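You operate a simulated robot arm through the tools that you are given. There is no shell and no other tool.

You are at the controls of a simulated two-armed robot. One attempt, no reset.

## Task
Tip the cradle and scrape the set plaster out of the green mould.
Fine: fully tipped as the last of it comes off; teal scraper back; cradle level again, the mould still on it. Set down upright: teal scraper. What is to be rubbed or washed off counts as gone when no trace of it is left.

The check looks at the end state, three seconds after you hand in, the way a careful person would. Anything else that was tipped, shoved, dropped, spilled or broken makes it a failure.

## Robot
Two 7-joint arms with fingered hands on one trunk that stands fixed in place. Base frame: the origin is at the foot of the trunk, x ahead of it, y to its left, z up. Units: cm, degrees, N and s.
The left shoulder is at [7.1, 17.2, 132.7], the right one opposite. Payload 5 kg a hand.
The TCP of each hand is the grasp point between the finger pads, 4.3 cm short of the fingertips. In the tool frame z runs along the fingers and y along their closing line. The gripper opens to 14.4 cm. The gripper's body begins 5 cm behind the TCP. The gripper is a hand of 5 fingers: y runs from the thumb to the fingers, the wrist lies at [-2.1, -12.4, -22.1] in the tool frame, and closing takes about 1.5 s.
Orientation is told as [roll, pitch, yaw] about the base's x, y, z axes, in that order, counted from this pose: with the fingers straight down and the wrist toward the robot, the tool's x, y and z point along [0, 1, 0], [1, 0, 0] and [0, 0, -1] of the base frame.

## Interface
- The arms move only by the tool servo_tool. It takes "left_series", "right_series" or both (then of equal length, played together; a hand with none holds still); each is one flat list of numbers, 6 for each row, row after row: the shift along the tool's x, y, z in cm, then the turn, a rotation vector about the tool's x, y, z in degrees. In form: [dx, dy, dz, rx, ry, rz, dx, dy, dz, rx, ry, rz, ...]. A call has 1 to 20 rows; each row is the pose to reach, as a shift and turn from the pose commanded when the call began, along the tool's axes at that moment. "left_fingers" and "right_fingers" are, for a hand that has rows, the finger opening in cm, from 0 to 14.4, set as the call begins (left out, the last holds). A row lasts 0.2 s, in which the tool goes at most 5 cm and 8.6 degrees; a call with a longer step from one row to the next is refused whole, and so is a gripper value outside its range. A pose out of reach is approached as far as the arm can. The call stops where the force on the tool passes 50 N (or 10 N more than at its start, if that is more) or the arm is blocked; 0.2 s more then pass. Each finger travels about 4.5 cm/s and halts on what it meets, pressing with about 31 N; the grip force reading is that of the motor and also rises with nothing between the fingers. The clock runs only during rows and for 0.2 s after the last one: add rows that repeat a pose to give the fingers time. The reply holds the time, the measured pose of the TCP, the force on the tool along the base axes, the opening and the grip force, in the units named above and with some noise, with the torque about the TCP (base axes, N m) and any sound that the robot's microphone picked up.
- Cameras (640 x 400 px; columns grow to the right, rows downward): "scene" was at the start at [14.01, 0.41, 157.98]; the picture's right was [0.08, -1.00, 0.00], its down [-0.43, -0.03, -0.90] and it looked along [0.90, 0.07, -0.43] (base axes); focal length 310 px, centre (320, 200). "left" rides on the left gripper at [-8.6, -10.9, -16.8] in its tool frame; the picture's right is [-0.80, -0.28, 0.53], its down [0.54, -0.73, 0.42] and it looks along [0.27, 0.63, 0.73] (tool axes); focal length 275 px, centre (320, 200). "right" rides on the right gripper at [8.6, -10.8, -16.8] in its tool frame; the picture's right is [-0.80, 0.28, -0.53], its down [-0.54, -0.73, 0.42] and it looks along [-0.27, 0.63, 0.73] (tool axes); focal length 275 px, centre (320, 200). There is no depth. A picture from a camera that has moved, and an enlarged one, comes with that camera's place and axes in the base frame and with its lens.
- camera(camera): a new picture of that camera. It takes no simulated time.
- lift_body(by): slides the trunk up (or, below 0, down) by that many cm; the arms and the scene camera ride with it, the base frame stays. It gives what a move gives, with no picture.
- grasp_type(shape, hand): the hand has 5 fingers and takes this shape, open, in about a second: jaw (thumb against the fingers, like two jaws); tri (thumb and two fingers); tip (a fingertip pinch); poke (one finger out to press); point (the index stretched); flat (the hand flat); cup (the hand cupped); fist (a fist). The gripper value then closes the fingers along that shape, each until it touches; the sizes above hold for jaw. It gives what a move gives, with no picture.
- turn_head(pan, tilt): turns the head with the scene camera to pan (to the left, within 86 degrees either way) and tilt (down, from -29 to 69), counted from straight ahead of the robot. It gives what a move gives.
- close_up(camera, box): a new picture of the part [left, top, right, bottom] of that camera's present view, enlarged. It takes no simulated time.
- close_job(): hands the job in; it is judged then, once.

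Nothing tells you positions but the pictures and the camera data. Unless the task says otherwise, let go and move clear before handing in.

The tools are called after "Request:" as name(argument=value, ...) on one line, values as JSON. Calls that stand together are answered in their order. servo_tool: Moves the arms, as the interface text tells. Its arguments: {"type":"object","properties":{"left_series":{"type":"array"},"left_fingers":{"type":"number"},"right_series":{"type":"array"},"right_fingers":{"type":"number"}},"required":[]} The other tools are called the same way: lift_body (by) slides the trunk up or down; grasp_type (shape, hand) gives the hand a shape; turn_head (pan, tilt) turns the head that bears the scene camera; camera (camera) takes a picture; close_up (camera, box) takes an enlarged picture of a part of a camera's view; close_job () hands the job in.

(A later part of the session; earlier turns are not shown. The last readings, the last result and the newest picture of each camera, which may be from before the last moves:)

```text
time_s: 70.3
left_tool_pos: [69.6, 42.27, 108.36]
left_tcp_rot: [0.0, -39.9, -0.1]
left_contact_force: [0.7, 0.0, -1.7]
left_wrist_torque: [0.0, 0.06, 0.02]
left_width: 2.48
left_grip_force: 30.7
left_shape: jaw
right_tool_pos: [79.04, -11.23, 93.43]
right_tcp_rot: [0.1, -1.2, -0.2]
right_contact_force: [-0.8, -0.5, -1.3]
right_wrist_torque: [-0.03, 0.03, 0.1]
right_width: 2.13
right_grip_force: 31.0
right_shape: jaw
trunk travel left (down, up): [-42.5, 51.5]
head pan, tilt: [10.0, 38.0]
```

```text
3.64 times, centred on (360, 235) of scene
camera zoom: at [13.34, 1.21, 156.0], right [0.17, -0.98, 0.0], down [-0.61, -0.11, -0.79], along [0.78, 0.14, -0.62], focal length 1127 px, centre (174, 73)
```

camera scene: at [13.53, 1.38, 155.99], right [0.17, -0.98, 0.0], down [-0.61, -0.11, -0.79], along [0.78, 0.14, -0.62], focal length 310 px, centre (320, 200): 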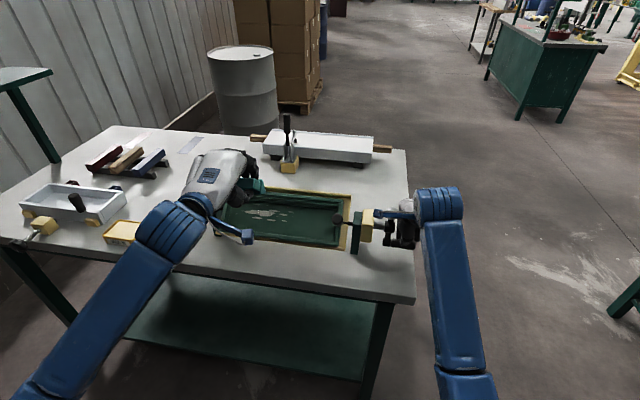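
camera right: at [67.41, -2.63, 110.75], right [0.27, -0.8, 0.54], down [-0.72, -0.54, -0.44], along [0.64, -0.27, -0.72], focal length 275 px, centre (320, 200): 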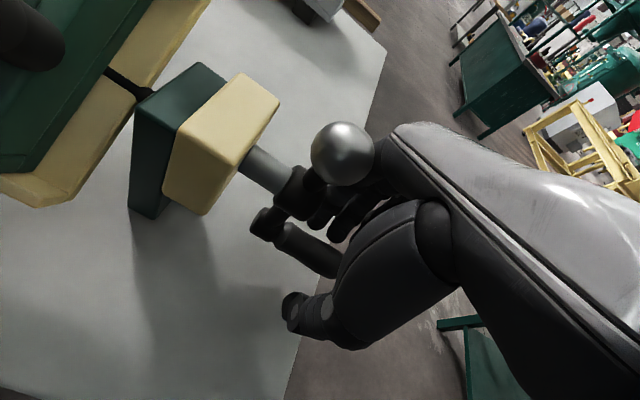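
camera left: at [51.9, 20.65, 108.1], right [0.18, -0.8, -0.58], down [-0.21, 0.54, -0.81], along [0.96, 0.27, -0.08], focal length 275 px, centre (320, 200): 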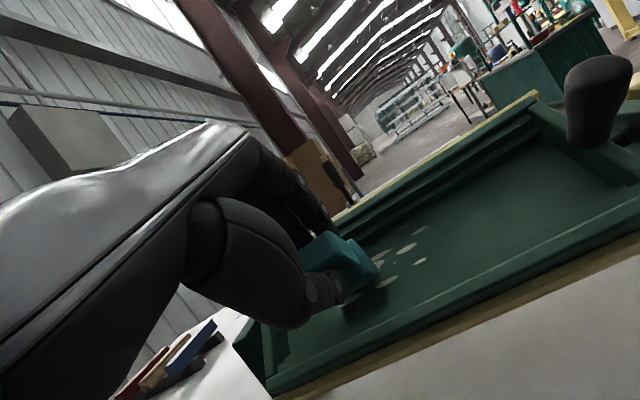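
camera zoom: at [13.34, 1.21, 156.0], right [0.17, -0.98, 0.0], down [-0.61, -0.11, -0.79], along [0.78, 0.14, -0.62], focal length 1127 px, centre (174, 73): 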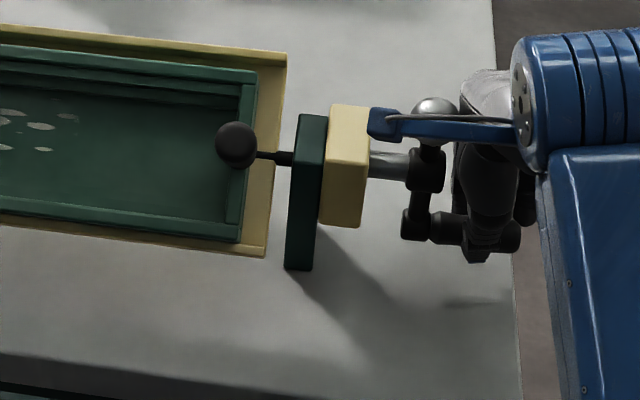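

The grip is centred with no load. I'll put a slight bias toward the stop, then work the next lane (TCP y≈31.8) with five strokes.

Request:
servo_tool(right_series=[0, -0.1, 0, 0, 0, 0, 0, -0.2, 0, 0, 0, 0])

Request:
servo_tool(left_series=[-4.5, 0, 0, 0, 0, 0, -9, 0.7, 1, 0, 0, 0, -10.6, 1.4, 3, 0, 0, 0, -10.6, 1.4, 4.8, 0, 0, 0, -10.6, 1.4, 5.5, 0, 0, 0, -10.6, 0.1, 5.5, 0, 0, 0, -10.6, -1.2, 5.5, 0, 0, 0, -10.6, -2.5, 5.5, 0, 0, 0, -10.6, -1.2, 5.5, 0, 0, 0, -10.6, 0.1, 5.5, 0, 0, 0, -10.6, 1.4, 5.5, 0, 0, 0, -10.6, 0.1, 5.5, 0, 0, 0, -10.6, -1.2, 5.5, 0, 0, 0, -10.6, -2.5, 5.5, 0, 0, 0, -10.6, -1.2, 5.5, 0, 0, 0, -10.6, 0.1, 5.5, 0, 0, 0, -10.6, 1.4, 5.5, 0, 0, 0, -10.6, 0.1, 5.5, 0, 0, 0, -10.6, -1.2, 5.5, 0, 0, 0, -10.6, -2.5, 5.5, 0, 0, 0])

Request:
close_up(camera="left", box=[240, 180, 480, 370])

```text
time_s: 71.0
left_tool_pos: [69.67, 42.35, 108.33]
left_tcp_rot: [0.0, -39.9, -0.2]
left_contact_force: [0.4, 0.1, -1.0]
left_wrist_torque: [-0.04, 0.04, -0.01]
left_width: 2.45
left_grip_force: 30.8
left_shape: jaw
right_tool_pos: [78.93, -11.14, 93.5]
right_tcp_rot: [0.1, -1.2, -0.3]
right_contact_force: [5.6, -1.2, -1.2]
right_wrist_torque: [-0.04, -0.18, 0.13]
right_width: 2.12
right_grip_force: 30.7
right_shape: jaw
trunk travel left (down, up): [-42.5, 51.5]
head pan, tilt: [10.0, 38.0]
```

```text
time_s: 75.2
left_tool_pos: [71.44, 31.63, 102.79]
left_tcp_rot: [0.1, -39.8, 0.0]
left_contact_force: [-5.3, -0.6, 10.5]
left_wrist_torque: [-0.13, -0.41, -0.09]
left_width: 2.56
left_grip_force: 31.0
left_shape: jaw
right_tool_pos: [78.84, -11.21, 93.5]
right_tcp_rot: [0.2, -1.3, -0.4]
right_contact_force: [0.4, 1.2, -7.1]
right_wrist_torque: [0.03, 0.07, 0.17]
right_width: 2.09
right_grip_force: 30.5
right_shape: jaw
trunk travel left (down, up): [-42.5, 51.5]
head pan, tilt: [10.0, 38.0]
```

```text
2.11 times, centred on (360, 275) of left
camera zoom: at [52.35, 23.09, 108.7], right [0.12, -0.8, -0.59], down [-0.28, 0.54, -0.79], along [0.95, 0.27, -0.16], focal length 580 px, centre (236, 42)
```

zoom: 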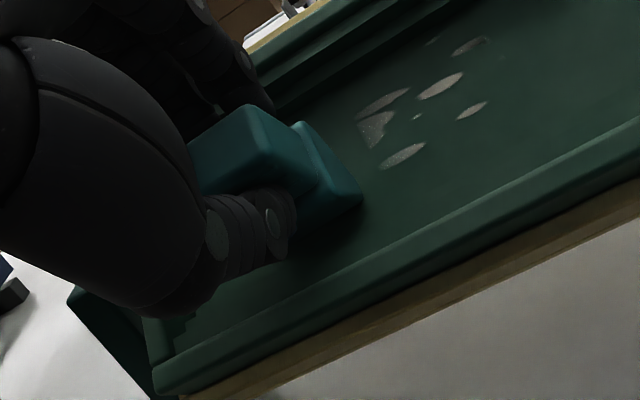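

Request:
servo_tool(left_series=[1.1, 0, 0, 0, 0, 0, 2.2, 0, 0, 0, 0, 0, 2.2, 1.2, 0, 0, 0, 0, 2.2, 2.4, 0, 0, 0, 0, 2.2, 3.6, 0, 0, 0, 0, 2.2, 2.4, 0, 0, 0, 0, 2.2, 1.2, 0, 0, 0, 0, 2.2, 0, 0, 0, 0, 0, 2.2, 1.2, 0, 0, 0, 0, 2.2, 2.4, 0, 0, 0, 0, 2.2, 3.6, 0, 0, 0, 0, 2.2, 2.4, 0, 0, 0, 0, 2.2, 1.2, 0, 0, 0, 0, 2.2, 0, 0, 0, 0, 0, 2.2, 1.2, 0, 0, 0, 0, 2.2, 2.4, 0, 0, 0, 0, 2.2, 3.6, 0, 0, 0, 0])

Request:
close_up(camera="left", box=[240, 180, 480, 370])

Request:
close_up(camera="scene", box=[200, 180, 320, 260])

```text
time_s: 78.8
left_tool_pos: [74.12, 34.17, 105.07]
left_tcp_rot: [-0.1, -40.0, -0.1]
left_contact_force: [-18.2, 1.5, 8.8]
left_wrist_torque: [-0.01, 0.56, 0.01]
left_width: 2.65
left_grip_force: 31.0
left_shape: jaw
right_tool_pos: [78.72, -11.31, 93.47]
right_tcp_rot: [0.2, -1.2, -0.4]
right_contact_force: [8.6, -2.0, -8.2]
right_wrist_torque: [-0.05, -0.21, 0.14]
right_width: 2.11
right_grip_force: 30.6
right_shape: jaw
trunk travel left (down, up): [-42.5, 51.5]
head pan, tilt: [10.0, 38.0]
```

```text
2.11 times, centred on (360, 275) of left
camera zoom: at [54.95, 25.39, 110.92], right [0.12, -0.8, -0.59], down [-0.28, 0.54, -0.79], along [0.95, 0.27, -0.16], focal length 580 px, centre (236, 42)
```

zoom: 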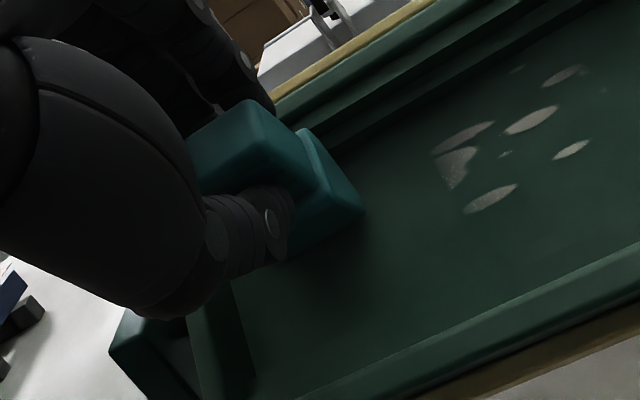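

```text
5.00 times, centred on (260, 220) of scene
camera zoom: at [13.15, 1.14, 156.02], right [0.17, -0.98, 0.0], down [-0.61, -0.11, -0.79], along [0.78, 0.14, -0.61], focal length 1550 px, centre (620, 100)
```

zoom: 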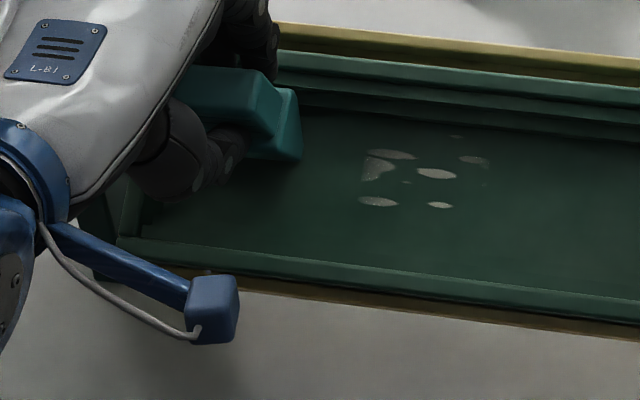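

Request:
servo_tool(left_series=[0, -0.6, 0, 0, 0, 0, 1.1, -1.2, 0, 0, 0, 0, 2.2, -1.2, 0, 0, 0, 0, 2.2, -2.4, 0, 0, 0, 0, 2.2, -3.6, 0, 0, 0, 0, 2.2, -2.4, 0, 0, 0, 0, 2.2, -1.2, 0, 0, 0, 0, 2.2, -0.1, 0, 0, 0, 0, 2.2, -1.2, 0, 0, 0, 0, 2.2, -2.4, 0, 0, 0, 0, 2.2, -3.6, 0, 0, 0, 0, 2.2, -2.4, 0, 0, 0, 0, 2.2, -1.2, 0, 0, 0, 0, 2.2, -0.1, 0, 0, 0, 0, 2.2, -1.2, 0, 0, 0, 0, 2.2, -2.4, 0, 0, 0, 0, 2.2, -3.6, 0, 0, 0, 0])

Request:
close_up(camera="left", box=[240, 180, 480, 370])

```text
time_s: 82.3
left_tool_pos: [71.35, 36.28, 102.69]
left_tcp_rot: [0.0, -40.1, -0.1]
left_contact_force: [-4.6, -0.8, 9.9]
left_wrist_torque: [0.0, -0.36, -0.02]
left_width: 2.5
left_grip_force: 30.8
left_shape: jaw
right_tool_pos: [78.69, -11.18, 93.65]
right_tcp_rot: [0.3, -1.3, -0.4]
right_contact_force: [4.7, -2.0, 0.7]
right_wrist_torque: [-0.09, -0.15, 0.13]
right_width: 2.13
right_grip_force: 31.3
right_shape: jaw
trunk travel left (down, up): [-42.5, 51.5]
head pan, tilt: [10.0, 38.0]
```

```text
2.11 times, centred on (360, 275) of left
camera zoom: at [52.23, 27.66, 108.55], right [0.13, -0.8, -0.59], down [-0.28, 0.54, -0.79], along [0.95, 0.27, -0.16], focal length 580 px, centre (236, 42)
```

zoom: 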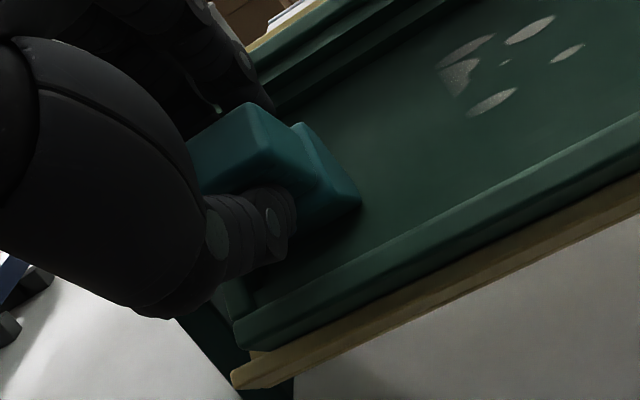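

No wall contact yet at y≈36.3. I'll edge a little further left toward the end wall, in a short careful move, to reach the last speck near y 38.

Request:
servo_tool(left_series=[0.3, 0.6, 0, 0, 0, 0, 0.7, 1.2, 0, 0, 0, 0, 1.0, 1.6, 0, 0, 0, 0, 1.0, 1.6, 0, 0, 0, 0])

```text
time_s: 83.3
left_tool_pos: [72.55, 37.15, 103.74]
left_tcp_rot: [-0.1, -39.8, -0.2]
left_contact_force: [-12.6, -4.1, 4.7]
left_wrist_torque: [-0.17, 0.54, -0.14]
left_width: 2.58
left_grip_force: 30.6
left_shape: jaw
right_tool_pos: [78.79, -11.23, 93.54]
right_tcp_rot: [0.3, -1.3, -0.3]
right_contact_force: [6.6, 0.2, 0.3]
right_wrist_torque: [0.0, -0.23, 0.14]
right_width: 2.15
right_grip_force: 30.8
right_shape: jaw
trunk travel left (down, up): [-42.5, 51.5]
head pan, tilt: [10.0, 38.0]
```

Request:
servo_tool(left_series=[0.2, 1.0, 0, 0, 0, 0, 0.2, 2.0, 0, 0, 0, 0, 0.2, 1.0, 0, 0, 0, 0, 0.2, 0, 0, 0, 0, 0, 0.2, -1.0, 0, 0, 0, 0, 0.2, -1.8, 0, 0, 0, 0, 0.2, -0.8, 0, 0, 0, 0, 0.2, 0.2, 0, 0, 0, 0, 0.2, 1.2, 0, 0, 0, 0, 0.2, 2.0, 0, 0, 0, 0, 0.2, 1.0, 0, 0, 0, 0, 0.2, 0, 0, 0, 0, 0, 0.2, -1.0, 0, 0, 0, 0, 0.2, -1.8, 0, 0, 0, 0, 0.2, -0.8, 0, 0, 0, 0, 0.2, 0.2, 0, 0, 0, 0, 0.2, 1.2, 0, 0, 0, 0, 0.2, 2.0, 0, 0, 0, 0])

Request:
servo_tool(left_series=[0, 0, -3, 0, 0, 0, 2, 0, -6, 0, 0, 0, 6, 0, -6.5, 0, 0, 0, 9, 0, -6.5, 0, 0, 0])

Request:
close_up(camera="scene", box=[200, 180, 320, 260])

Request:
close_up(camera="left", box=[300, 160, 540, 340])

```text
time_s: 87.2
left_tool_pos: [74.15, 37.57, 105.09]
left_tcp_rot: [0.0, -39.9, 0.0]
left_contact_force: [-3.3, -0.2, 0.5]
left_wrist_torque: [0.01, 0.14, -0.02]
left_width: 2.5
left_grip_force: 31.1
left_shape: jaw
right_tool_pos: [78.8, -11.22, 93.67]
right_tcp_rot: [0.1, -1.4, -0.3]
right_contact_force: [2.3, -2.8, 7.0]
right_wrist_torque: [-0.13, -0.21, 0.06]
right_width: 2.11
right_grip_force: 31.2
right_shape: jaw
trunk travel left (down, up): [-42.5, 51.5]
head pan, tilt: [10.0, 38.0]
```

```text
time_s: 88.2
left_tool_pos: [69.88, 46.65, 109.84]
left_tcp_rot: [0.0, -39.8, -0.1]
left_contact_force: [0.2, 1.2, -2.2]
left_wrist_torque: [0.0, 0.03, -0.02]
left_width: 2.47
left_grip_force: 30.8
left_shape: jaw
right_tool_pos: [78.81, -11.18, 93.63]
right_tcp_rot: [0.1, -1.3, -0.3]
right_contact_force: [1.5, -4.0, 10.8]
right_wrist_torque: [-0.09, -0.18, 0.13]
right_width: 2.17
right_grip_force: 30.9
right_shape: jaw
trunk travel left (down, up): [-42.5, 51.5]
head pan, tilt: [10.0, 38.0]
```

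```text
5.00 times, centred on (260, 220) of scene
camera zoom: at [13.24, 1.24, 156.02], right [0.17, -0.98, 0.0], down [-0.61, -0.11, -0.79], along [0.78, 0.14, -0.62], focal length 1550 px, centre (620, 100)
```

zoom: 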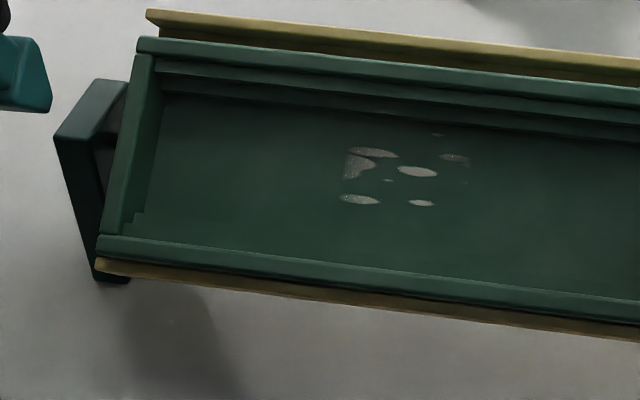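

```text
2.22 times, centred on (420, 250) of left
camera zoom: at [50.81, 38.08, 115.74], right [0.12, -0.8, -0.59], down [-0.28, 0.54, -0.79], along [0.95, 0.26, -0.16], focal length 612 px, centre (98, 89)
```

zoom: 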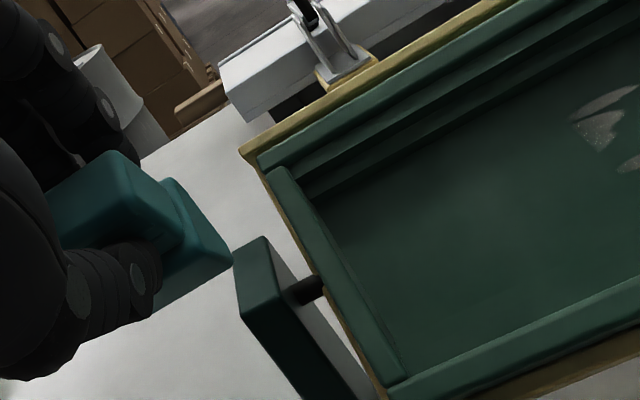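

The left part is clean, but the mould has slid about 1.3 cm to the left inside the cradle (the blade was pushing its end wall). I'll finish the remaining lanes with only up-and-down strokes, lifting between lanes, and afterwards push the mould back to its place.

Request:
servo_tool(left_series=[-4.6, 0, 0, 0, 0, 0, -9.2, 0, 0, 0, 0, 0, -13.8, 0, 1, 0, 0, 0, -18.3, 0, 2.5, 0, 0, 0, -18.3, 0, 5, 0, 0, 0, -18.3, 0, 6.45, 0, 0, 0, -18.3, -1.2, 6.45, 0, 0, 0, -18.3, -2.4, 6.45, 0, 0, 0, -18.3, -3.5, 6.45, 0, 0, 0, -18.3, -2.4, 6.45, 0, 0, 0, -18.3, -1.2, 6.45, 0, 0, 0, -18.3, 0.1, 6.45, 0, 0, 0, -18.3, -1.2, 6.45, 0, 0, 0, -18.3, -2.4, 6.45, 0, 0, 0, -18.3, -3.5, 6.45, 0, 0, 0, -18.3, -2.4, 6.45, 0, 0, 0, -18.3, -1.2, 6.45, 0, 0, 0, -18.3, 0.1, 6.45, 0, 0, 0, -18.3, -1.2, 6.45, 0, 0, 0, -18.3, -2.4, 6.45, 0, 0, 0])

Request:
close_up(camera="scene", box=[200, 180, 320, 260])

Request:
close_up(camera="left", box=[240, 180, 480, 370])

```text
time_s: 92.3
left_tool_pos: [72.26, 28.13, 103.47]
left_tcp_rot: [0.0, -40.1, -0.1]
left_contact_force: [-3.8, 0.4, 7.1]
left_wrist_torque: [0.0, -0.11, 0.03]
left_width: 2.49
left_grip_force: 31.2
left_shape: jaw
right_tool_pos: [78.68, -11.11, 93.6]
right_tcp_rot: [0.2, -1.3, -0.3]
right_contact_force: [6.8, -1.9, 10.0]
right_wrist_torque: [-0.11, -0.35, 0.07]
right_width: 2.14
right_grip_force: 31.0
right_shape: jaw
trunk travel left (down, up): [-42.5, 51.5]
head pan, tilt: [10.0, 38.0]
```

```text
5.00 times, centred on (260, 220) of scene
camera zoom: at [13.18, 1.17, 156.03], right [0.17, -0.98, 0.0], down [-0.61, -0.11, -0.79], along [0.78, 0.14, -0.61], focal length 1550 px, centre (620, 100)
```

zoom: 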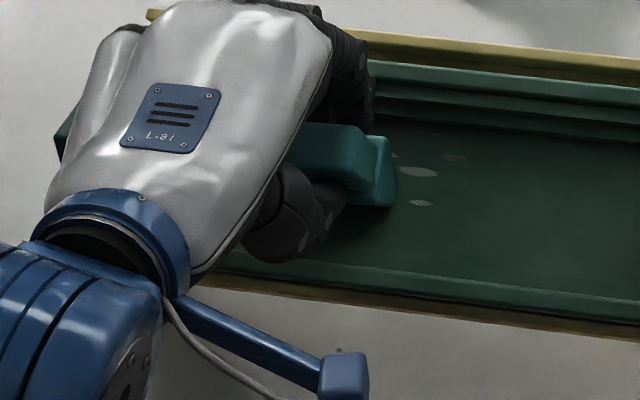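

```text
2.11 times, centred on (360, 275) of left
camera zoom: at [53.16, 19.52, 109.38], right [0.13, -0.8, -0.59], down [-0.28, 0.54, -0.79], along [0.95, 0.27, -0.16], focal length 580 px, centre (236, 42)
```

zoom: 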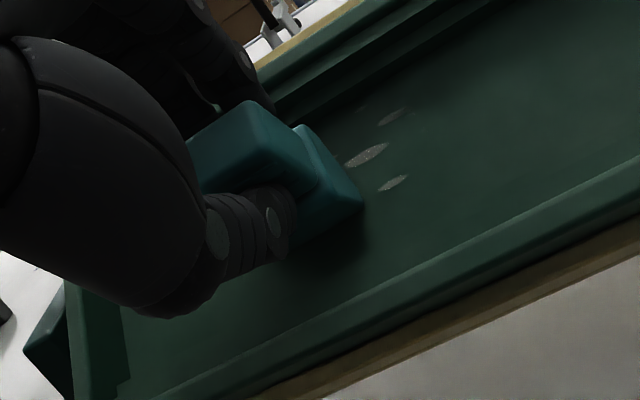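

Request:
servo_tool(left_series=[-1.1, 0, -0.8, 0, 0, 0, -2.2, 0, -0.5, 0, 0, 0, -2.2, 1.2, 0, 0, 0, 0, -2.2, 2.4, 0, 0, 0, 0, -2.2, 1.2, 0, 0, 0, 0, -2.2, 0, 0, 0, 0, 0, -2.2, -1.1, 0, 0, 0, 0, -2.2, 0, 0, 0, 0, 0, -2.2, 1.2, 0, 0, 0, 0, -2.2, 2.4, 0, 0, 0, 0, -2.2, 1.2, 0, 0, 0, 0, -2.2, 0, 0, 0, 0, 0, -2.2, -1.1, 0, 0, 0, 0, -2.2, 0, 0, 0, 0, 0, -2.2, 1.2, 0, 0, 0, 0, -2.2, 2.4, 0, 0, 0, 0, -2.2, 1.2, 0, 0, 0, 0, -2.2, 0, 0, 0, 0, 0, -2.2, -1.1, 0, 0, 0, 0])

Request:
servo_tool(left_series=[-1.1, 0, -0.8, 0, 0, 0, -2.2, 0, -0.5, 0, 0, 0, -2.2, 1.2, 0, 0, 0, 0, -2.2, 2.4, 0, 0, 0, 0, -2.2, 3.5, 0, 0, 0, 0, -2.2, 2.4, 0, 0, 0, 0, -2.2, 1.2, 0, 0, 0, 0, -2.2, 0, 0, 0, 0, 0, -2.2, 1.2, 0, 0, 0, 0, -2.2, 2.4, 0, 0, 0, 0, -2.2, 3.5, 0, 0, 0, 0, -2.2, 2.4, 0, 0, 0, 0, -2.2, 1.2, 0, 0, 0, 0, -2.2, 0, 0, 0, 0, 0, -2.2, 1.2, 0, 0, 0, 0, -2.2, 2.4, 0, 0, 0, 0, -2.2, 3.5, 0, 0, 0, 0, -2.2, 2.4, 0, 0, 0, 0, -2.2, 1.2, 0, 0, 0, 0, -2.2, 0, 0, 0, 0, 0])

Request:
close_up(camera="left", box=[240, 180, 480, 370])

```text
time_s: 96.3
left_tool_pos: [71.34, 25.99, 102.79]
left_tcp_rot: [0.0, -39.8, -0.2]
left_contact_force: [-1.2, 0.6, 0.0]
left_wrist_torque: [0.01, 0.06, 0.01]
left_width: 2.52
left_grip_force: 31.0
left_shape: jaw
right_tool_pos: [78.69, -11.26, 93.54]
right_tcp_rot: [0.1, -1.4, -0.3]
right_contact_force: [3.3, -3.2, 14.9]
right_wrist_torque: [-0.18, -0.3, 0.06]
right_width: 2.21
right_grip_force: 30.6
right_shape: jaw
trunk travel left (down, up): [-42.5, 51.5]
head pan, tilt: [10.0, 38.0]
```

```text
time_s: 100.5
left_tool_pos: [71.16, 23.84, 102.64]
left_tcp_rot: [0.1, -39.9, -0.1]
left_contact_force: [-1.1, 0.7, -0.2]
left_wrist_torque: [-0.01, 0.1, -0.02]
left_width: 2.48
left_grip_force: 30.8
left_shape: jaw
right_tool_pos: [78.67, -11.06, 93.47]
right_tcp_rot: [0.1, -1.3, -0.3]
right_contact_force: [3.3, -4.3, 15.5]
right_wrist_torque: [-0.19, -0.31, 0.1]
right_width: 2.21
right_grip_force: 30.8
right_shape: jaw
trunk travel left (down, up): [-42.5, 51.5]
head pan, tilt: [10.0, 38.0]
```

```text
2.11 times, centred on (360, 275) of left
camera zoom: at [52.16, 15.29, 108.63], right [0.12, -0.8, -0.59], down [-0.28, 0.54, -0.79], along [0.95, 0.27, -0.16], focal length 580 px, centre (236, 42)
```

zoom: 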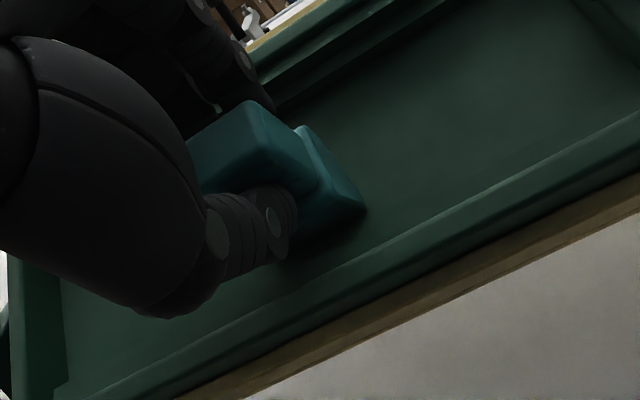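

Request:
servo_tool(left_series=[0, 0, -3, 0, 0, 0, 2, 0, -6.5, 0, 0, 0, 6.5, 0, -7, 0, 0, 0, 11, 0, -7, 0, 0, 0, 15.5, 0, -7, 0, 0, 0, 20, 0, -7, 0, 0, 0])

Request:
close_up(camera="scene", box=[200, 180, 320, 260])

Request:
close_up(camera="left", box=[380, 100, 640, 320])

```text
time_s: 102.0
left_tool_pos: [67.05, 43.89, 108.21]
left_tcp_rot: [-0.1, -39.9, 0.0]
left_contact_force: [0.6, 0.7, -2.2]
left_wrist_torque: [-0.06, 0.05, 0.0]
left_width: 2.49
left_grip_force: 30.9
left_shape: jaw
right_tool_pos: [78.81, -11.13, 93.54]
right_tcp_rot: [0.1, -1.4, -0.3]
right_contact_force: [3.2, -4.3, 17.3]
right_wrist_torque: [-0.21, -0.36, 0.03]
right_width: 2.19
right_grip_force: 30.9
right_shape: jaw
trunk travel left (down, up): [-42.5, 51.5]
head pan, tilt: [10.0, 38.0]
```

```text
5.00 times, centred on (260, 220) of scene
camera zoom: at [13.2, 1.35, 156.01], right [0.17, -0.98, 0.0], down [-0.61, -0.11, -0.79], along [0.78, 0.14, -0.62], focal length 1550 px, centre (620, 100)
```

zoom: 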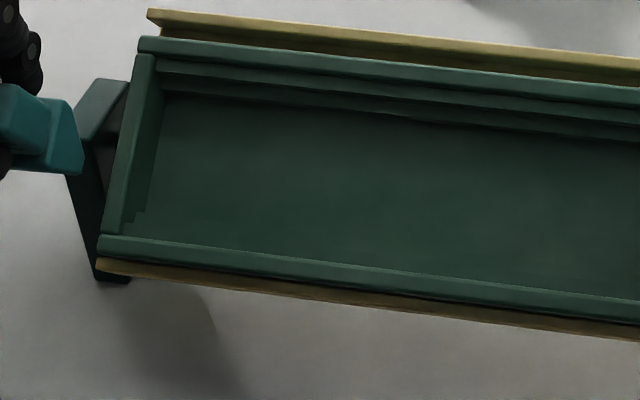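

```text
1.82 times, centred on (510, 210) of left
camera zoom: at [47.95, 35.31, 114.05], right [0.12, -0.8, -0.59], down [-0.28, 0.54, -0.79], along [0.95, 0.26, -0.16], focal length 500 px, centre (-26, 182)
```

zoom: 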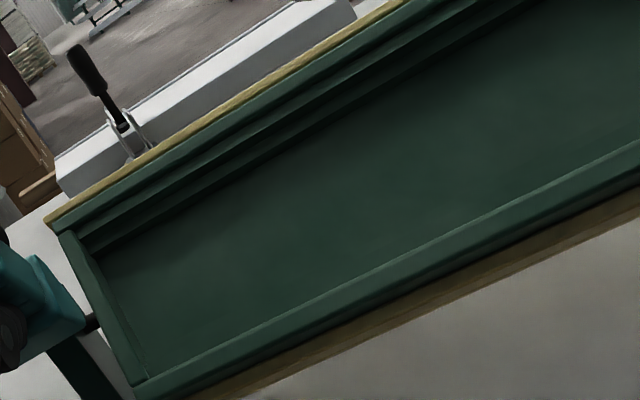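

The floor looks clean; I'll examine it at high magnification for faint traces.

Request:
close_up(camera="scene", box=[225, 190, 265, 235])

Request:
close_up(camera="scene", box=[255, 195, 305, 240])

Request:
close_up(camera="scene", box=[290, 195, 350, 250])

Request:
close_up(camera="left", box=[410, 180, 520, 290])

Request:
close_up(camera="left", box=[500, 130, 610, 240])

```text
8.89 times, centred on (245, 212) of scene
camera zoom: at [13.2, 1.35, 156.01], right [0.17, -0.98, 0.0], down [-0.61, -0.11, -0.79], along [0.78, 0.14, -0.62], focal length 2755 px, centre (987, 89)
```

zoom: 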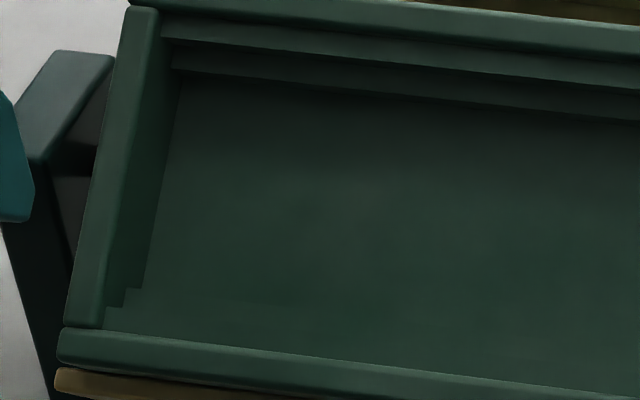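

```text
8.89 times, centred on (280, 218) of scene
camera zoom: at [13.2, 1.35, 156.01], right [0.17, -0.98, 0.0], down [-0.61, -0.11, -0.79], along [0.78, 0.14, -0.62], focal length 2755 px, centre (676, 44)
```

zoom: 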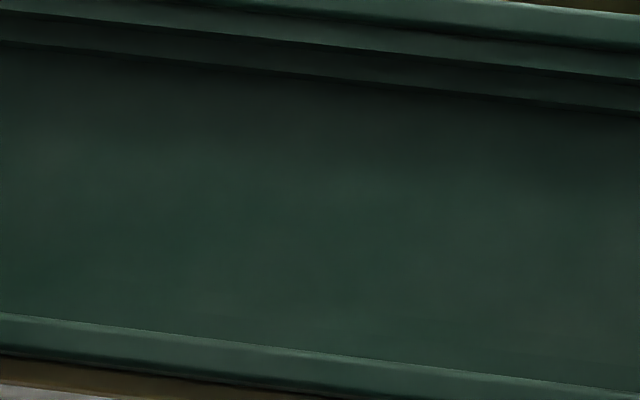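

```text
7.27 times, centred on (320, 222) of scene
camera zoom: at [13.2, 1.35, 156.01], right [0.17, -0.98, 0.0], down [-0.61, -0.11, -0.79], along [0.78, 0.14, -0.62], focal length 2254 px, centre (320, 36)
```

zoom: 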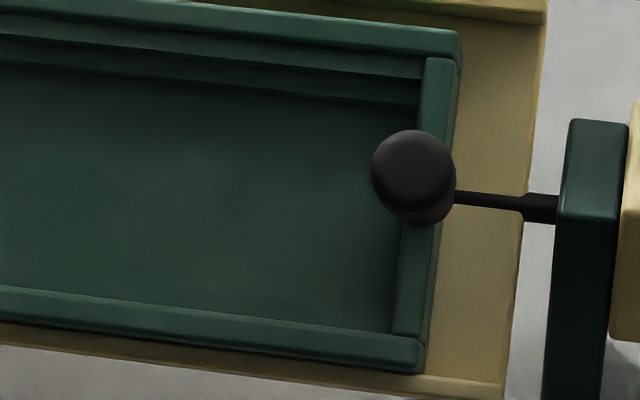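

```text
3.64 times, centred on (465, 235) of left
camera zoom: at [47.95, 35.31, 114.05], right [0.12, -0.8, -0.59], down [-0.28, 0.54, -0.79], along [0.95, 0.26, -0.16], focal length 1001 px, centre (-207, 73)
```

zoom: 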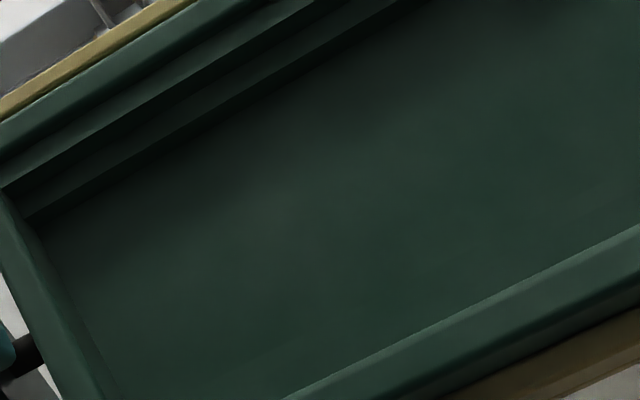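

```text
3.64 times, centred on (555, 185) of left
camera zoom: at [47.95, 35.31, 114.05], right [0.12, -0.8, -0.59], down [-0.28, 0.54, -0.79], along [0.95, 0.26, -0.16], focal length 1001 px, centre (-534, 254)
```

zoom: 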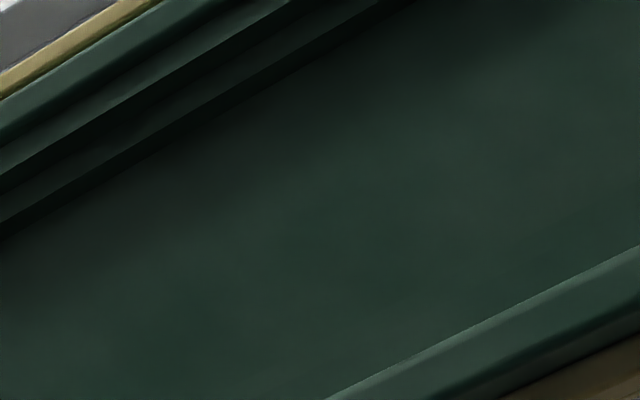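

Everything looks clean. As insurance against faint residue I'll run one more light pass over the lanes, starting from the right end.

Request:
servo_tool(left_series=[-4.9, 0, 0, 0, 0, 0, -9.8, 0, 0, 0, 0, 0, -14.7, 0, 0, 0, 0, 0, -19.4, 1, 1, 0, 0, 0, -22.1, 2.5, 3.5, 0, 0, 0, -22.1, 3.3, 6.3, 0, 0, 0, -22.1, 3.3, 7.15, 0, 0, 0, -22.1, 2.1, 7.15, 0, 0, 0, -22.1, 0.9, 7.15, 0, 0, 0, -22.1, -0.3, 7.15, 0, 0, 0, -22.1, 0.9, 7.15, 0, 0, 0, -22.1, 2.1, 7.15, 0, 0, 0, -22.1, 3.3, 7.15, 0, 0, 0, -22.1, 2.1, 7.15, 0, 0, 0, -22.1, 0.9, 7.15, 0, 0, 0, -22.1, -0.3, 7.15, 0, 0, 0, -22.1, 0.9, 7.15, 0, 0, 0, -22.1, 2.1, 7.15, 0, 0, 0, -22.1, 3.3, 7.15, 0, 0, 0])

```text
time_s: 106.0
left_tool_pos: [73.84, 21.49, 104.87]
left_tcp_rot: [-0.1, -39.9, -0.1]
left_contact_force: [-3.9, 1.8, 1.0]
left_wrist_torque: [0.01, 0.13, -0.01]
left_width: 2.51
left_grip_force: 31.0
left_shape: jaw
right_tool_pos: [78.71, -11.17, 93.72]
right_tcp_rot: [0.2, -1.4, -0.3]
right_contact_force: [4.3, -2.8, 11.2]
right_wrist_torque: [-0.14, -0.27, 0.06]
right_width: 2.23
right_grip_force: 30.9
right_shape: jaw
trunk travel left (down, up): [-42.5, 51.5]
head pan, tilt: [10.0, 38.0]
```

Request:
servo_tool(left_series=[1.2, 0, -0.8, 0, 0, 0, 2.4, 0, -0.6, 0, 0, 0, 2.4, 0, 0.15, 0, 0, 0, 2.4, -1.2, 0.15, 0, 0, 0, 2.4, -2.4, 0.15, 0, 0, 0, 2.4, -3.6, 0.15, 0, 0, 0, 2.4, -2.4, 0.15, 0, 0, 0, 2.4, -1.2, 0.15, 0, 0, 0, 2.4, 0, 0.15, 0, 0, 0, 3.6, 0, -0.8, 0, 0, 0, 4.8, 0, -0.6, 0, 0, 0, 4.8, 0, 0.15, 0, 0, 0, 4.8, -1.2, 0.15, 0, 0, 0, 4.8, -2.4, 0.15, 0, 0, 0, 4.8, -3.6, 0.15, 0, 0, 0, 4.8, -2.4, 0.15, 0, 0, 0, 4.8, -1.2, 0.15, 0, 0, 0, 4.8, 0, 0.15, 0, 0, 0])

Request:
servo_tool(left_series=[1.2, 0, -0.8, 0, 0, 0, 2.4, 0, -0.6, 0, 0, 0, 2.4, 0, 0.0, 0, 0, 0, 2.4, -1.2, 0.0, 0, 0, 0, 2.4, -2.4, 0.0, 0, 0, 0, 2.4, -3.6, 0.0, 0, 0, 0, 2.4, -2.4, 0.0, 0, 0, 0, 2.4, -1.2, 0.0, 0, 0, 0, 2.4, 0, 0.0, 0, 0, 0, 3.6, 0, -0.8, 0, 0, 0, 4.8, 0, -0.6, 0, 0, 0, 4.8, 0, 0.0, 0, 0, 0, 4.8, -1.2, 0.0, 0, 0, 0, 4.8, -2.4, 0.0, 0, 0, 0, 4.8, -3.6, 0.0, 0, 0, 0, 4.8, -2.4, 0.0, 0, 0, 0, 4.8, -1.2, 0.0, 0, 0, 0, 4.8, 0, 0.0, 0, 0, 0])

```text
time_s: 109.8
left_tool_pos: [73.97, 26.61, 104.78]
left_tcp_rot: [0.0, -40.1, -0.1]
left_contact_force: [-16.3, 0.6, 9.1]
left_wrist_torque: [-0.01, 0.55, -0.02]
left_width: 2.62
left_grip_force: 30.6
left_shape: jaw
right_tool_pos: [78.66, -11.21, 93.68]
right_tcp_rot: [0.2, -1.3, -0.3]
right_contact_force: [11.8, -2.1, 5.8]
right_wrist_torque: [-0.11, -0.5, 0.15]
right_width: 2.23
right_grip_force: 31.2
right_shape: jaw
trunk travel left (down, up): [-42.5, 51.5]
head pan, tilt: [10.0, 38.0]
```

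```text
time_s: 113.5
left_tool_pos: [73.81, 31.14, 104.66]
left_tcp_rot: [0.0, -40.0, -0.1]
left_contact_force: [-9.6, 0.5, 4.7]
left_wrist_torque: [0.0, 0.31, 0.02]
left_width: 2.57
left_grip_force: 30.9
left_shape: jaw
right_tool_pos: [78.78, -11.31, 93.6]
right_tcp_rot: [0.2, -1.4, -0.3]
right_contact_force: [7.3, -2.5, 10.7]
right_wrist_torque: [-0.16, -0.43, 0.09]
right_width: 2.23
right_grip_force: 30.7
right_shape: jaw
trunk travel left (down, up): [-42.5, 51.5]
head pan, tilt: [10.0, 38.0]
```

Request:
servo_tool(left_series=[1.2, 0, -0.8, 0, 0, 0, 2.4, 0, -0.6, 0, 0, 0, 2.4, 0, 0.05, 0, 0, 0, 2.4, -1.2, 0.05, 0, 0, 0, 2.4, -2.4, 0.05, 0, 0, 0, 2.4, -3.6, 0.05, 0, 0, 0, 2.4, -2.4, 0.05, 0, 0, 0, 2.4, -1.2, 0.05, 0, 0, 0, 2.4, 0, 0.05, 0, 0, 0, 3.6, 0, -0.8, 0, 0, 0, 4.8, 0, -0.6, 0, 0, 0, 4.8, 0, 0.05, 0, 0, 0, 4.8, -1.2, 0.05, 0, 0, 0, 4.8, -2.4, 0.05, 0, 0, 0, 4.8, -3.6, 0.05, 0, 0, 0, 4.8, -2.4, 0.05, 0, 0, 0, 4.8, -1.2, 0.05, 0, 0, 0, 4.8, 0, 0.05, 0, 0, 0])

Request:
servo_tool(left_series=[0, 0, -3, 0, 0, 0, 2, 0, -6.5, 0, 0, 0, 6.5, 0, -7, 0, 0, 0, 10, 0, -7, 0, 0, 0])

Request:
close_up(camera="scene", box=[200, 180, 320, 260])

Request:
close_up(camera="scene", box=[290, 180, 380, 255])

Request:
camera(camera="left")

```text
time_s: 117.3
left_tool_pos: [74.05, 36.1, 104.78]
left_tcp_rot: [0.0, -40.0, 0.0]
left_contact_force: [-8.4, 0.2, 4.2]
left_wrist_torque: [0.0, 0.28, -0.03]
left_width: 2.52
left_grip_force: 31.2
left_shape: jaw
right_tool_pos: [78.62, -11.22, 93.5]
right_tcp_rot: [0.2, -1.4, -0.2]
right_contact_force: [7.3, -3.2, 12.3]
right_wrist_torque: [-0.17, -0.43, 0.1]
right_width: 2.24
right_grip_force: 31.6
right_shape: jaw
trunk travel left (down, up): [-42.5, 51.5]
head pan, tilt: [10.0, 38.0]
```

```text
time_s: 118.3
left_tool_pos: [69.23, 46.15, 109.95]
left_tcp_rot: [-0.2, -39.9, -0.1]
left_contact_force: [0.4, -0.2, -1.7]
left_wrist_torque: [-0.01, 0.0, -0.03]
left_width: 2.5
left_grip_force: 31.1
left_shape: jaw
right_tool_pos: [78.76, -11.15, 93.67]
right_tcp_rot: [0.1, -1.4, -0.3]
right_contact_force: [0.5, -2.9, 20.1]
right_wrist_torque: [-0.15, -0.27, 0.08]
right_width: 2.28
right_grip_force: 30.4
right_shape: jaw
trunk travel left (down, up): [-42.5, 51.5]
head pan, tilt: [10.0, 38.0]
```

```text
5.00 times, centred on (260, 220) of scene
camera zoom: at [13.13, 1.29, 156.03], right [0.17, -0.98, 0.0], down [-0.61, -0.11, -0.79], along [0.78, 0.14, -0.61], focal length 1550 px, centre (620, 100)
```

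zoom: 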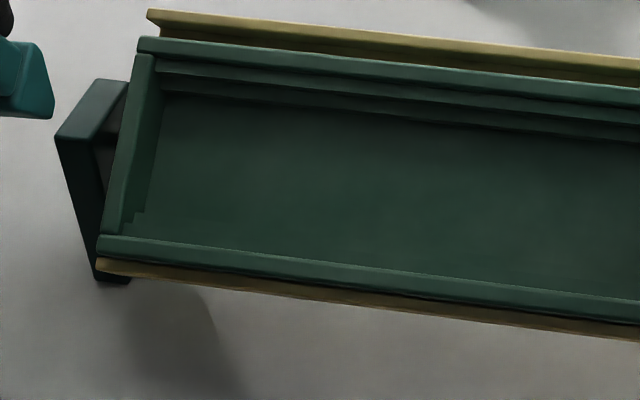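

```text
5.33 times, centred on (335, 218) of scene
camera zoom: at [13.13, 1.29, 156.03], right [0.17, -0.98, 0.0], down [-0.61, -0.11, -0.79], along [0.78, 0.14, -0.61], focal length 1653 px, centre (240, 107)
```

zoom: 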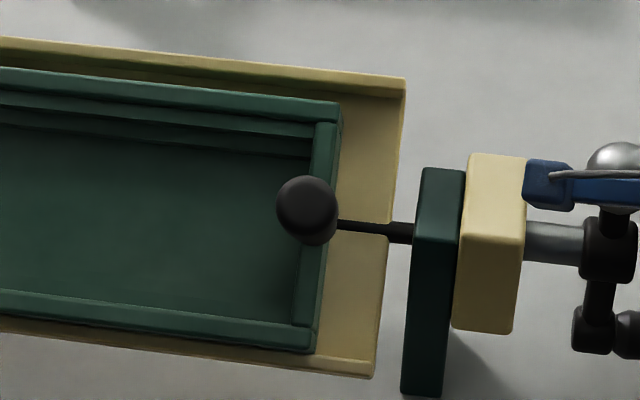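

```text
taken
camera left: at [50.2, 37.63, 115.87], right [0.12, -0.8, -0.59], down [-0.28, 0.54, -0.79], along [0.95, 0.26, -0.16], focal length 275 px, centre (320, 200)
```

left: 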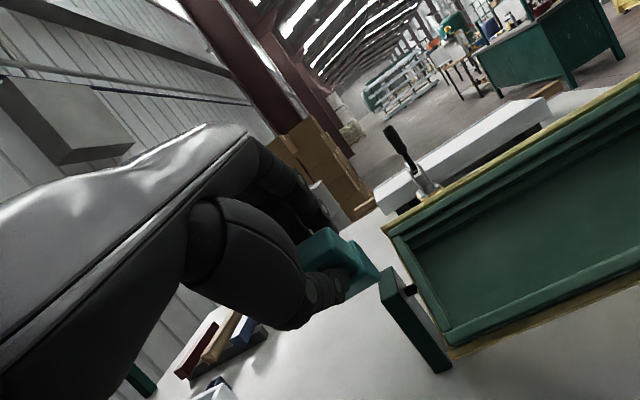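

The mould is clean everywhere. Now I'll push the mould back to its original place: I'll set the scraper's blade outside its left end wall, near the upper edge and above the post, then nudge it to the right in small steps.

Request:
servo_tool(left_series=[0.3, 1.5, 0, 0, 0, 0, 0.3, 2.95, 1, 0, 0, 0, 0.3, 2.95, 3, 0, 0, 0, 0.3, 2.95, 4.5, 0, 0, 0, 0.3, 2.95, 5.5, 0, 0, 0])

Request:
camera(camera="left")

Request:
close_up(camera="scene", box=[160, 150, 290, 260])

```text
time_s: 119.5
left_tool_pos: [75.32, 46.4, 107.76]
left_tcp_rot: [0.0, -40.0, 0.0]
left_contact_force: [0.1, -0.7, -2.3]
left_wrist_torque: [-0.01, 0.11, -0.01]
left_width: 2.51
left_grip_force: 31.2
left_shape: jaw
right_tool_pos: [78.72, -11.18, 93.63]
right_tcp_rot: [0.1, -1.3, -0.3]
right_contact_force: [1.1, -4.5, 19.9]
right_wrist_torque: [-0.22, -0.3, 0.09]
right_width: 2.24
right_grip_force: 30.9
right_shape: jaw
trunk travel left (down, up): [-42.5, 51.5]
head pan, tilt: [10.0, 38.0]
```

```text
taken
camera left: at [56.24, 37.79, 113.6], right [0.12, -0.8, -0.59], down [-0.28, 0.54, -0.79], along [0.95, 0.27, -0.16], focal length 275 px, centre (320, 200)
```

left: 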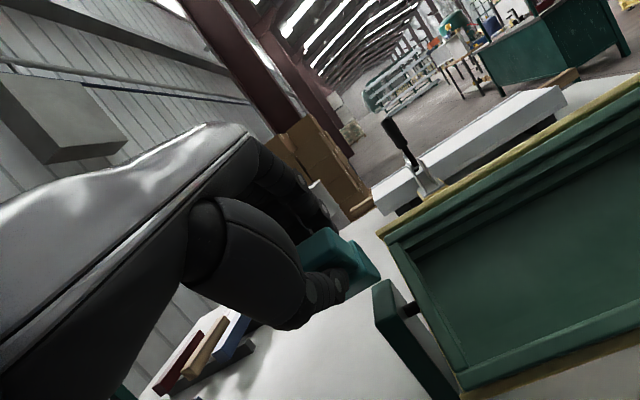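

```text
3.64 times, centred on (225, 205) of scene
camera zoom: at [13.12, 1.22, 156.03], right [0.17, -0.98, 0.0], down [-0.61, -0.11, -0.79], along [0.78, 0.14, -0.61], focal length 1127 px, centre (666, 182)
```

zoom: 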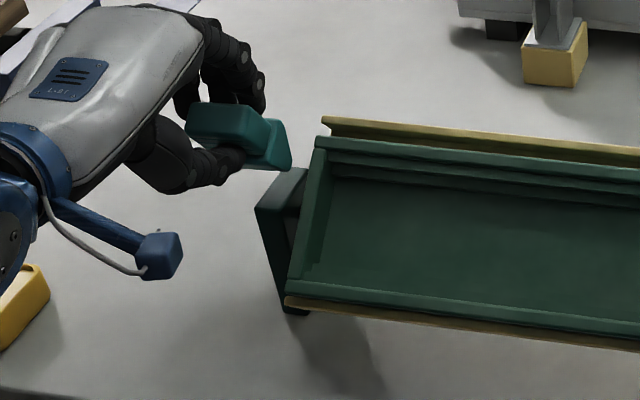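

Request:
servo_tool(left_series=[-0.5, 0, 0, 0, 0, 0, -1.0, 0, 0, 0, 0, 0, -1.4, 0, 0, 0, 0, 0])

Request:
close_up(camera="scene", box=[190, 170, 270, 240])

Request:
close_up(camera="left", box=[300, 190, 460, 320])

```text
time_s: 120.3
left_tool_pos: [75.23, 45.05, 107.65]
left_tcp_rot: [0.0, -40.0, -0.1]
left_contact_force: [-0.1, 0.3, -1.6]
left_wrist_torque: [0.0, 0.07, -0.01]
left_width: 2.49
left_grip_force: 30.8
left_shape: jaw
right_tool_pos: [78.71, -11.22, 93.53]
right_tcp_rot: [0.1, -1.5, -0.4]
right_contact_force: [1.9, -4.0, 19.7]
right_wrist_torque: [-0.21, -0.3, 0.03]
right_width: 2.27
right_grip_force: 31.2
right_shape: jaw
trunk travel left (down, up): [-42.5, 51.5]
head pan, tilt: [10.0, 38.0]
```

```text
5.71 times, centred on (230, 205) of scene
camera zoom: at [13.12, 1.19, 156.03], right [0.17, -0.98, 0.0], down [-0.61, -0.11, -0.79], along [0.78, 0.14, -0.61], focal length 1771 px, centre (834, 171)
```

zoom: 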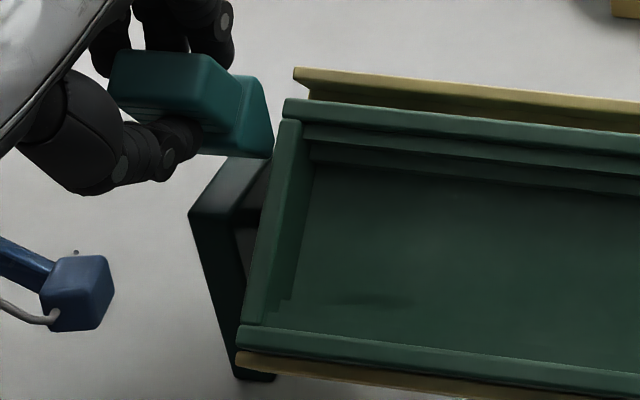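

```text
3.08 times, centred on (380, 255) of left
camera zoom: at [56.24, 36.32, 113.58], right [0.12, -0.8, -0.59], down [-0.28, 0.54, -0.79], along [0.95, 0.27, -0.16], focal length 847 px, centre (135, 31)
```

zoom: 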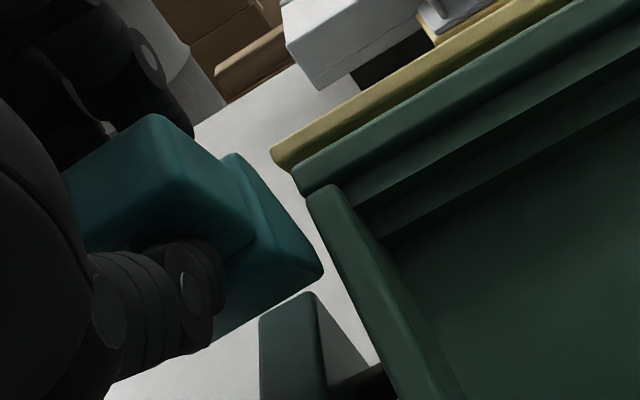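

Request:
servo_tool(left_series=[-0.3, 0, 0, 0, 0, 0, -0.6, 0, 0, 0, 0, 0, -0.8, 0, 0, 0, 0, 0])

Request:
close_up(camera="scene", box=[190, 170, 270, 240])

```text
time_s: 121.2
left_tool_pos: [75.3, 44.25, 107.74]
left_tcp_rot: [0.0, -40.0, 0.1]
left_contact_force: [-0.3, 4.1, -0.7]
left_wrist_torque: [0.21, 0.01, 0.11]
left_width: 2.47
left_grip_force: 31.3
left_shape: jaw
right_tool_pos: [78.7, -11.19, 93.64]
right_tcp_rot: [0.0, -1.4, -0.4]
right_contact_force: [2.1, -5.8, 19.5]
right_wrist_torque: [-0.29, -0.33, 0.03]
right_width: 2.27
right_grip_force: 30.9
right_shape: jaw
trunk travel left (down, up): [-42.5, 51.5]
head pan, tilt: [10.0, 38.0]
```

```text
5.71 times, centred on (230, 205) of scene
camera zoom: at [13.11, 1.23, 156.03], right [0.17, -0.98, 0.0], down [-0.61, -0.11, -0.79], along [0.78, 0.14, -0.61], focal length 1771 px, centre (834, 171)
```

zoom: 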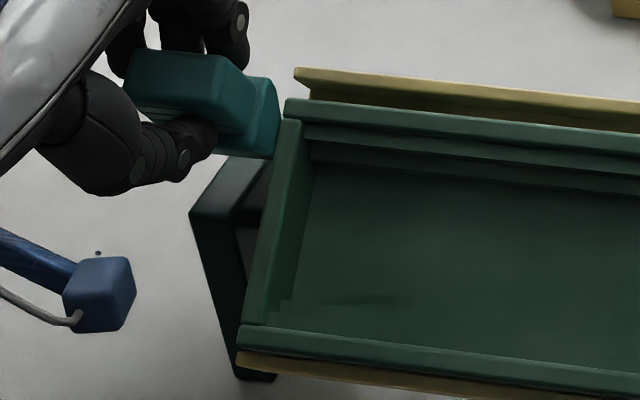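

Contact is made with about 4 N and the mould is starting to move. By comparison with the earlier picture it needs to go about 1.2 cm to the right; I'll push in two small moves.

Request:
servo_tool(left_series=[-0.2, 0, 0, 0, 0, 0, -0.4, 0, 0, 0, 0, 0, -0.6, 0, 0, 0, 0, 0, -0.75, 0, 0, 0, 0, 0])

Request:
close_up(camera="scene", box=[190, 170, 270, 240])

Request:
close_up(camera="scene", box=[290, 180, 380, 255])

```text
time_s: 122.2
left_tool_pos: [75.17, 43.49, 107.73]
left_tcp_rot: [-0.1, -40.0, -0.2]
left_contact_force: [0.3, 1.2, -2.1]
left_wrist_torque: [0.21, 0.02, 0.09]
left_width: 2.49
left_grip_force: 30.5
left_shape: jaw
right_tool_pos: [78.62, -11.1, 93.63]
right_tcp_rot: [0.1, -1.4, -0.3]
right_contact_force: [1.7, -5.5, 20.5]
right_wrist_torque: [-0.28, -0.32, 0.02]
right_width: 2.28
right_grip_force: 31.3
right_shape: jaw
trunk travel left (down, up): [-42.5, 51.5]
head pan, tilt: [10.0, 38.0]
```

```text
5.71 times, centred on (230, 205) of scene
camera zoom: at [13.13, 1.23, 156.03], right [0.17, -0.98, 0.0], down [-0.61, -0.11, -0.79], along [0.78, 0.14, -0.61], focal length 1771 px, centre (834, 171)
```

zoom: 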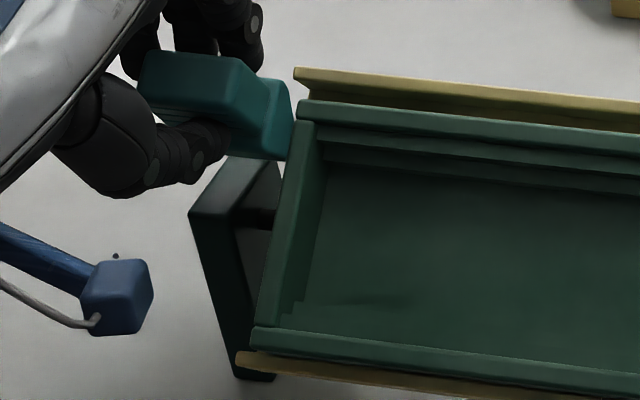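

```text
5.33 times, centred on (335, 218) of scene
camera zoom: at [13.13, 1.23, 156.03], right [0.17, -0.98, 0.0], down [-0.61, -0.11, -0.79], along [0.78, 0.14, -0.61], focal length 1653 px, centre (240, 107)
```

zoom: 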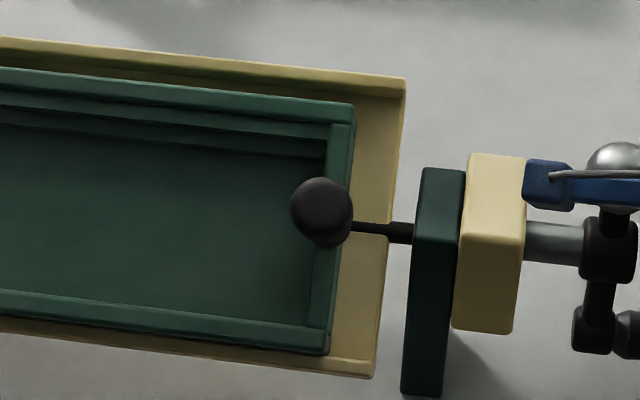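

Request:
servo_tool(left_series=[-0.2, 0, 0, 0, 0, 0, -0.4, 0, 0, 0, 0, 0, -0.5, 0, 0, 0, 0, 0])

Request:
close_up(camera="scene", box=[190, 170, 270, 240])

Request:
close_up(camera="scene", box=[290, 180, 380, 255])

```text
time_s: 123.0
left_tool_pos: [75.36, 42.78, 107.62]
left_tcp_rot: [0.0, -40.0, 0.1]
left_contact_force: [-1.0, 3.7, -1.9]
left_wrist_torque: [0.16, 0.08, 0.1]
left_width: 2.48
left_grip_force: 31.1
left_shape: jaw
right_tool_pos: [78.77, -11.17, 93.57]
right_tcp_rot: [0.1, -1.3, -0.3]
right_contact_force: [1.5, -4.8, 20.2]
right_wrist_torque: [-0.26, -0.32, -0.01]
right_width: 2.24
right_grip_force: 31.1
right_shape: jaw
trunk travel left (down, up): [-42.5, 51.5]
head pan, tilt: [10.0, 38.0]
```

```text
5.71 times, centred on (230, 205) of scene
camera zoom: at [13.11, 1.22, 156.03], right [0.17, -0.98, 0.0], down [-0.61, -0.11, -0.79], along [0.78, 0.14, -0.61], focal length 1771 px, centre (834, 171)
```

zoom: 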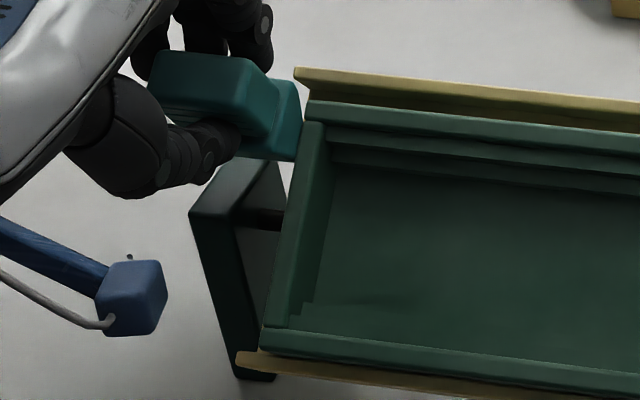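

```text
5.33 times, centred on (335, 218) of scene
camera zoom: at [13.11, 1.22, 156.03], right [0.17, -0.98, 0.0], down [-0.61, -0.11, -0.79], along [0.78, 0.14, -0.61], focal length 1653 px, centre (240, 107)
```

zoom: 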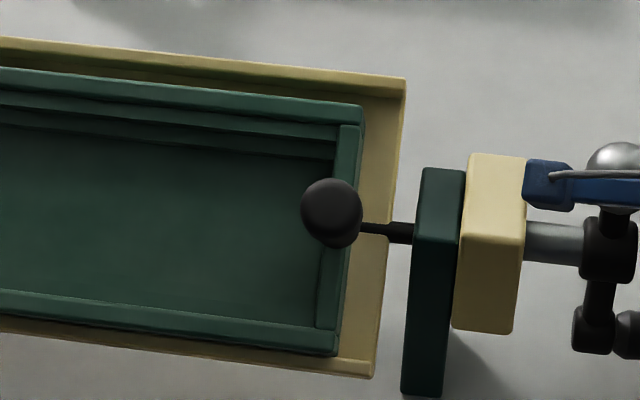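

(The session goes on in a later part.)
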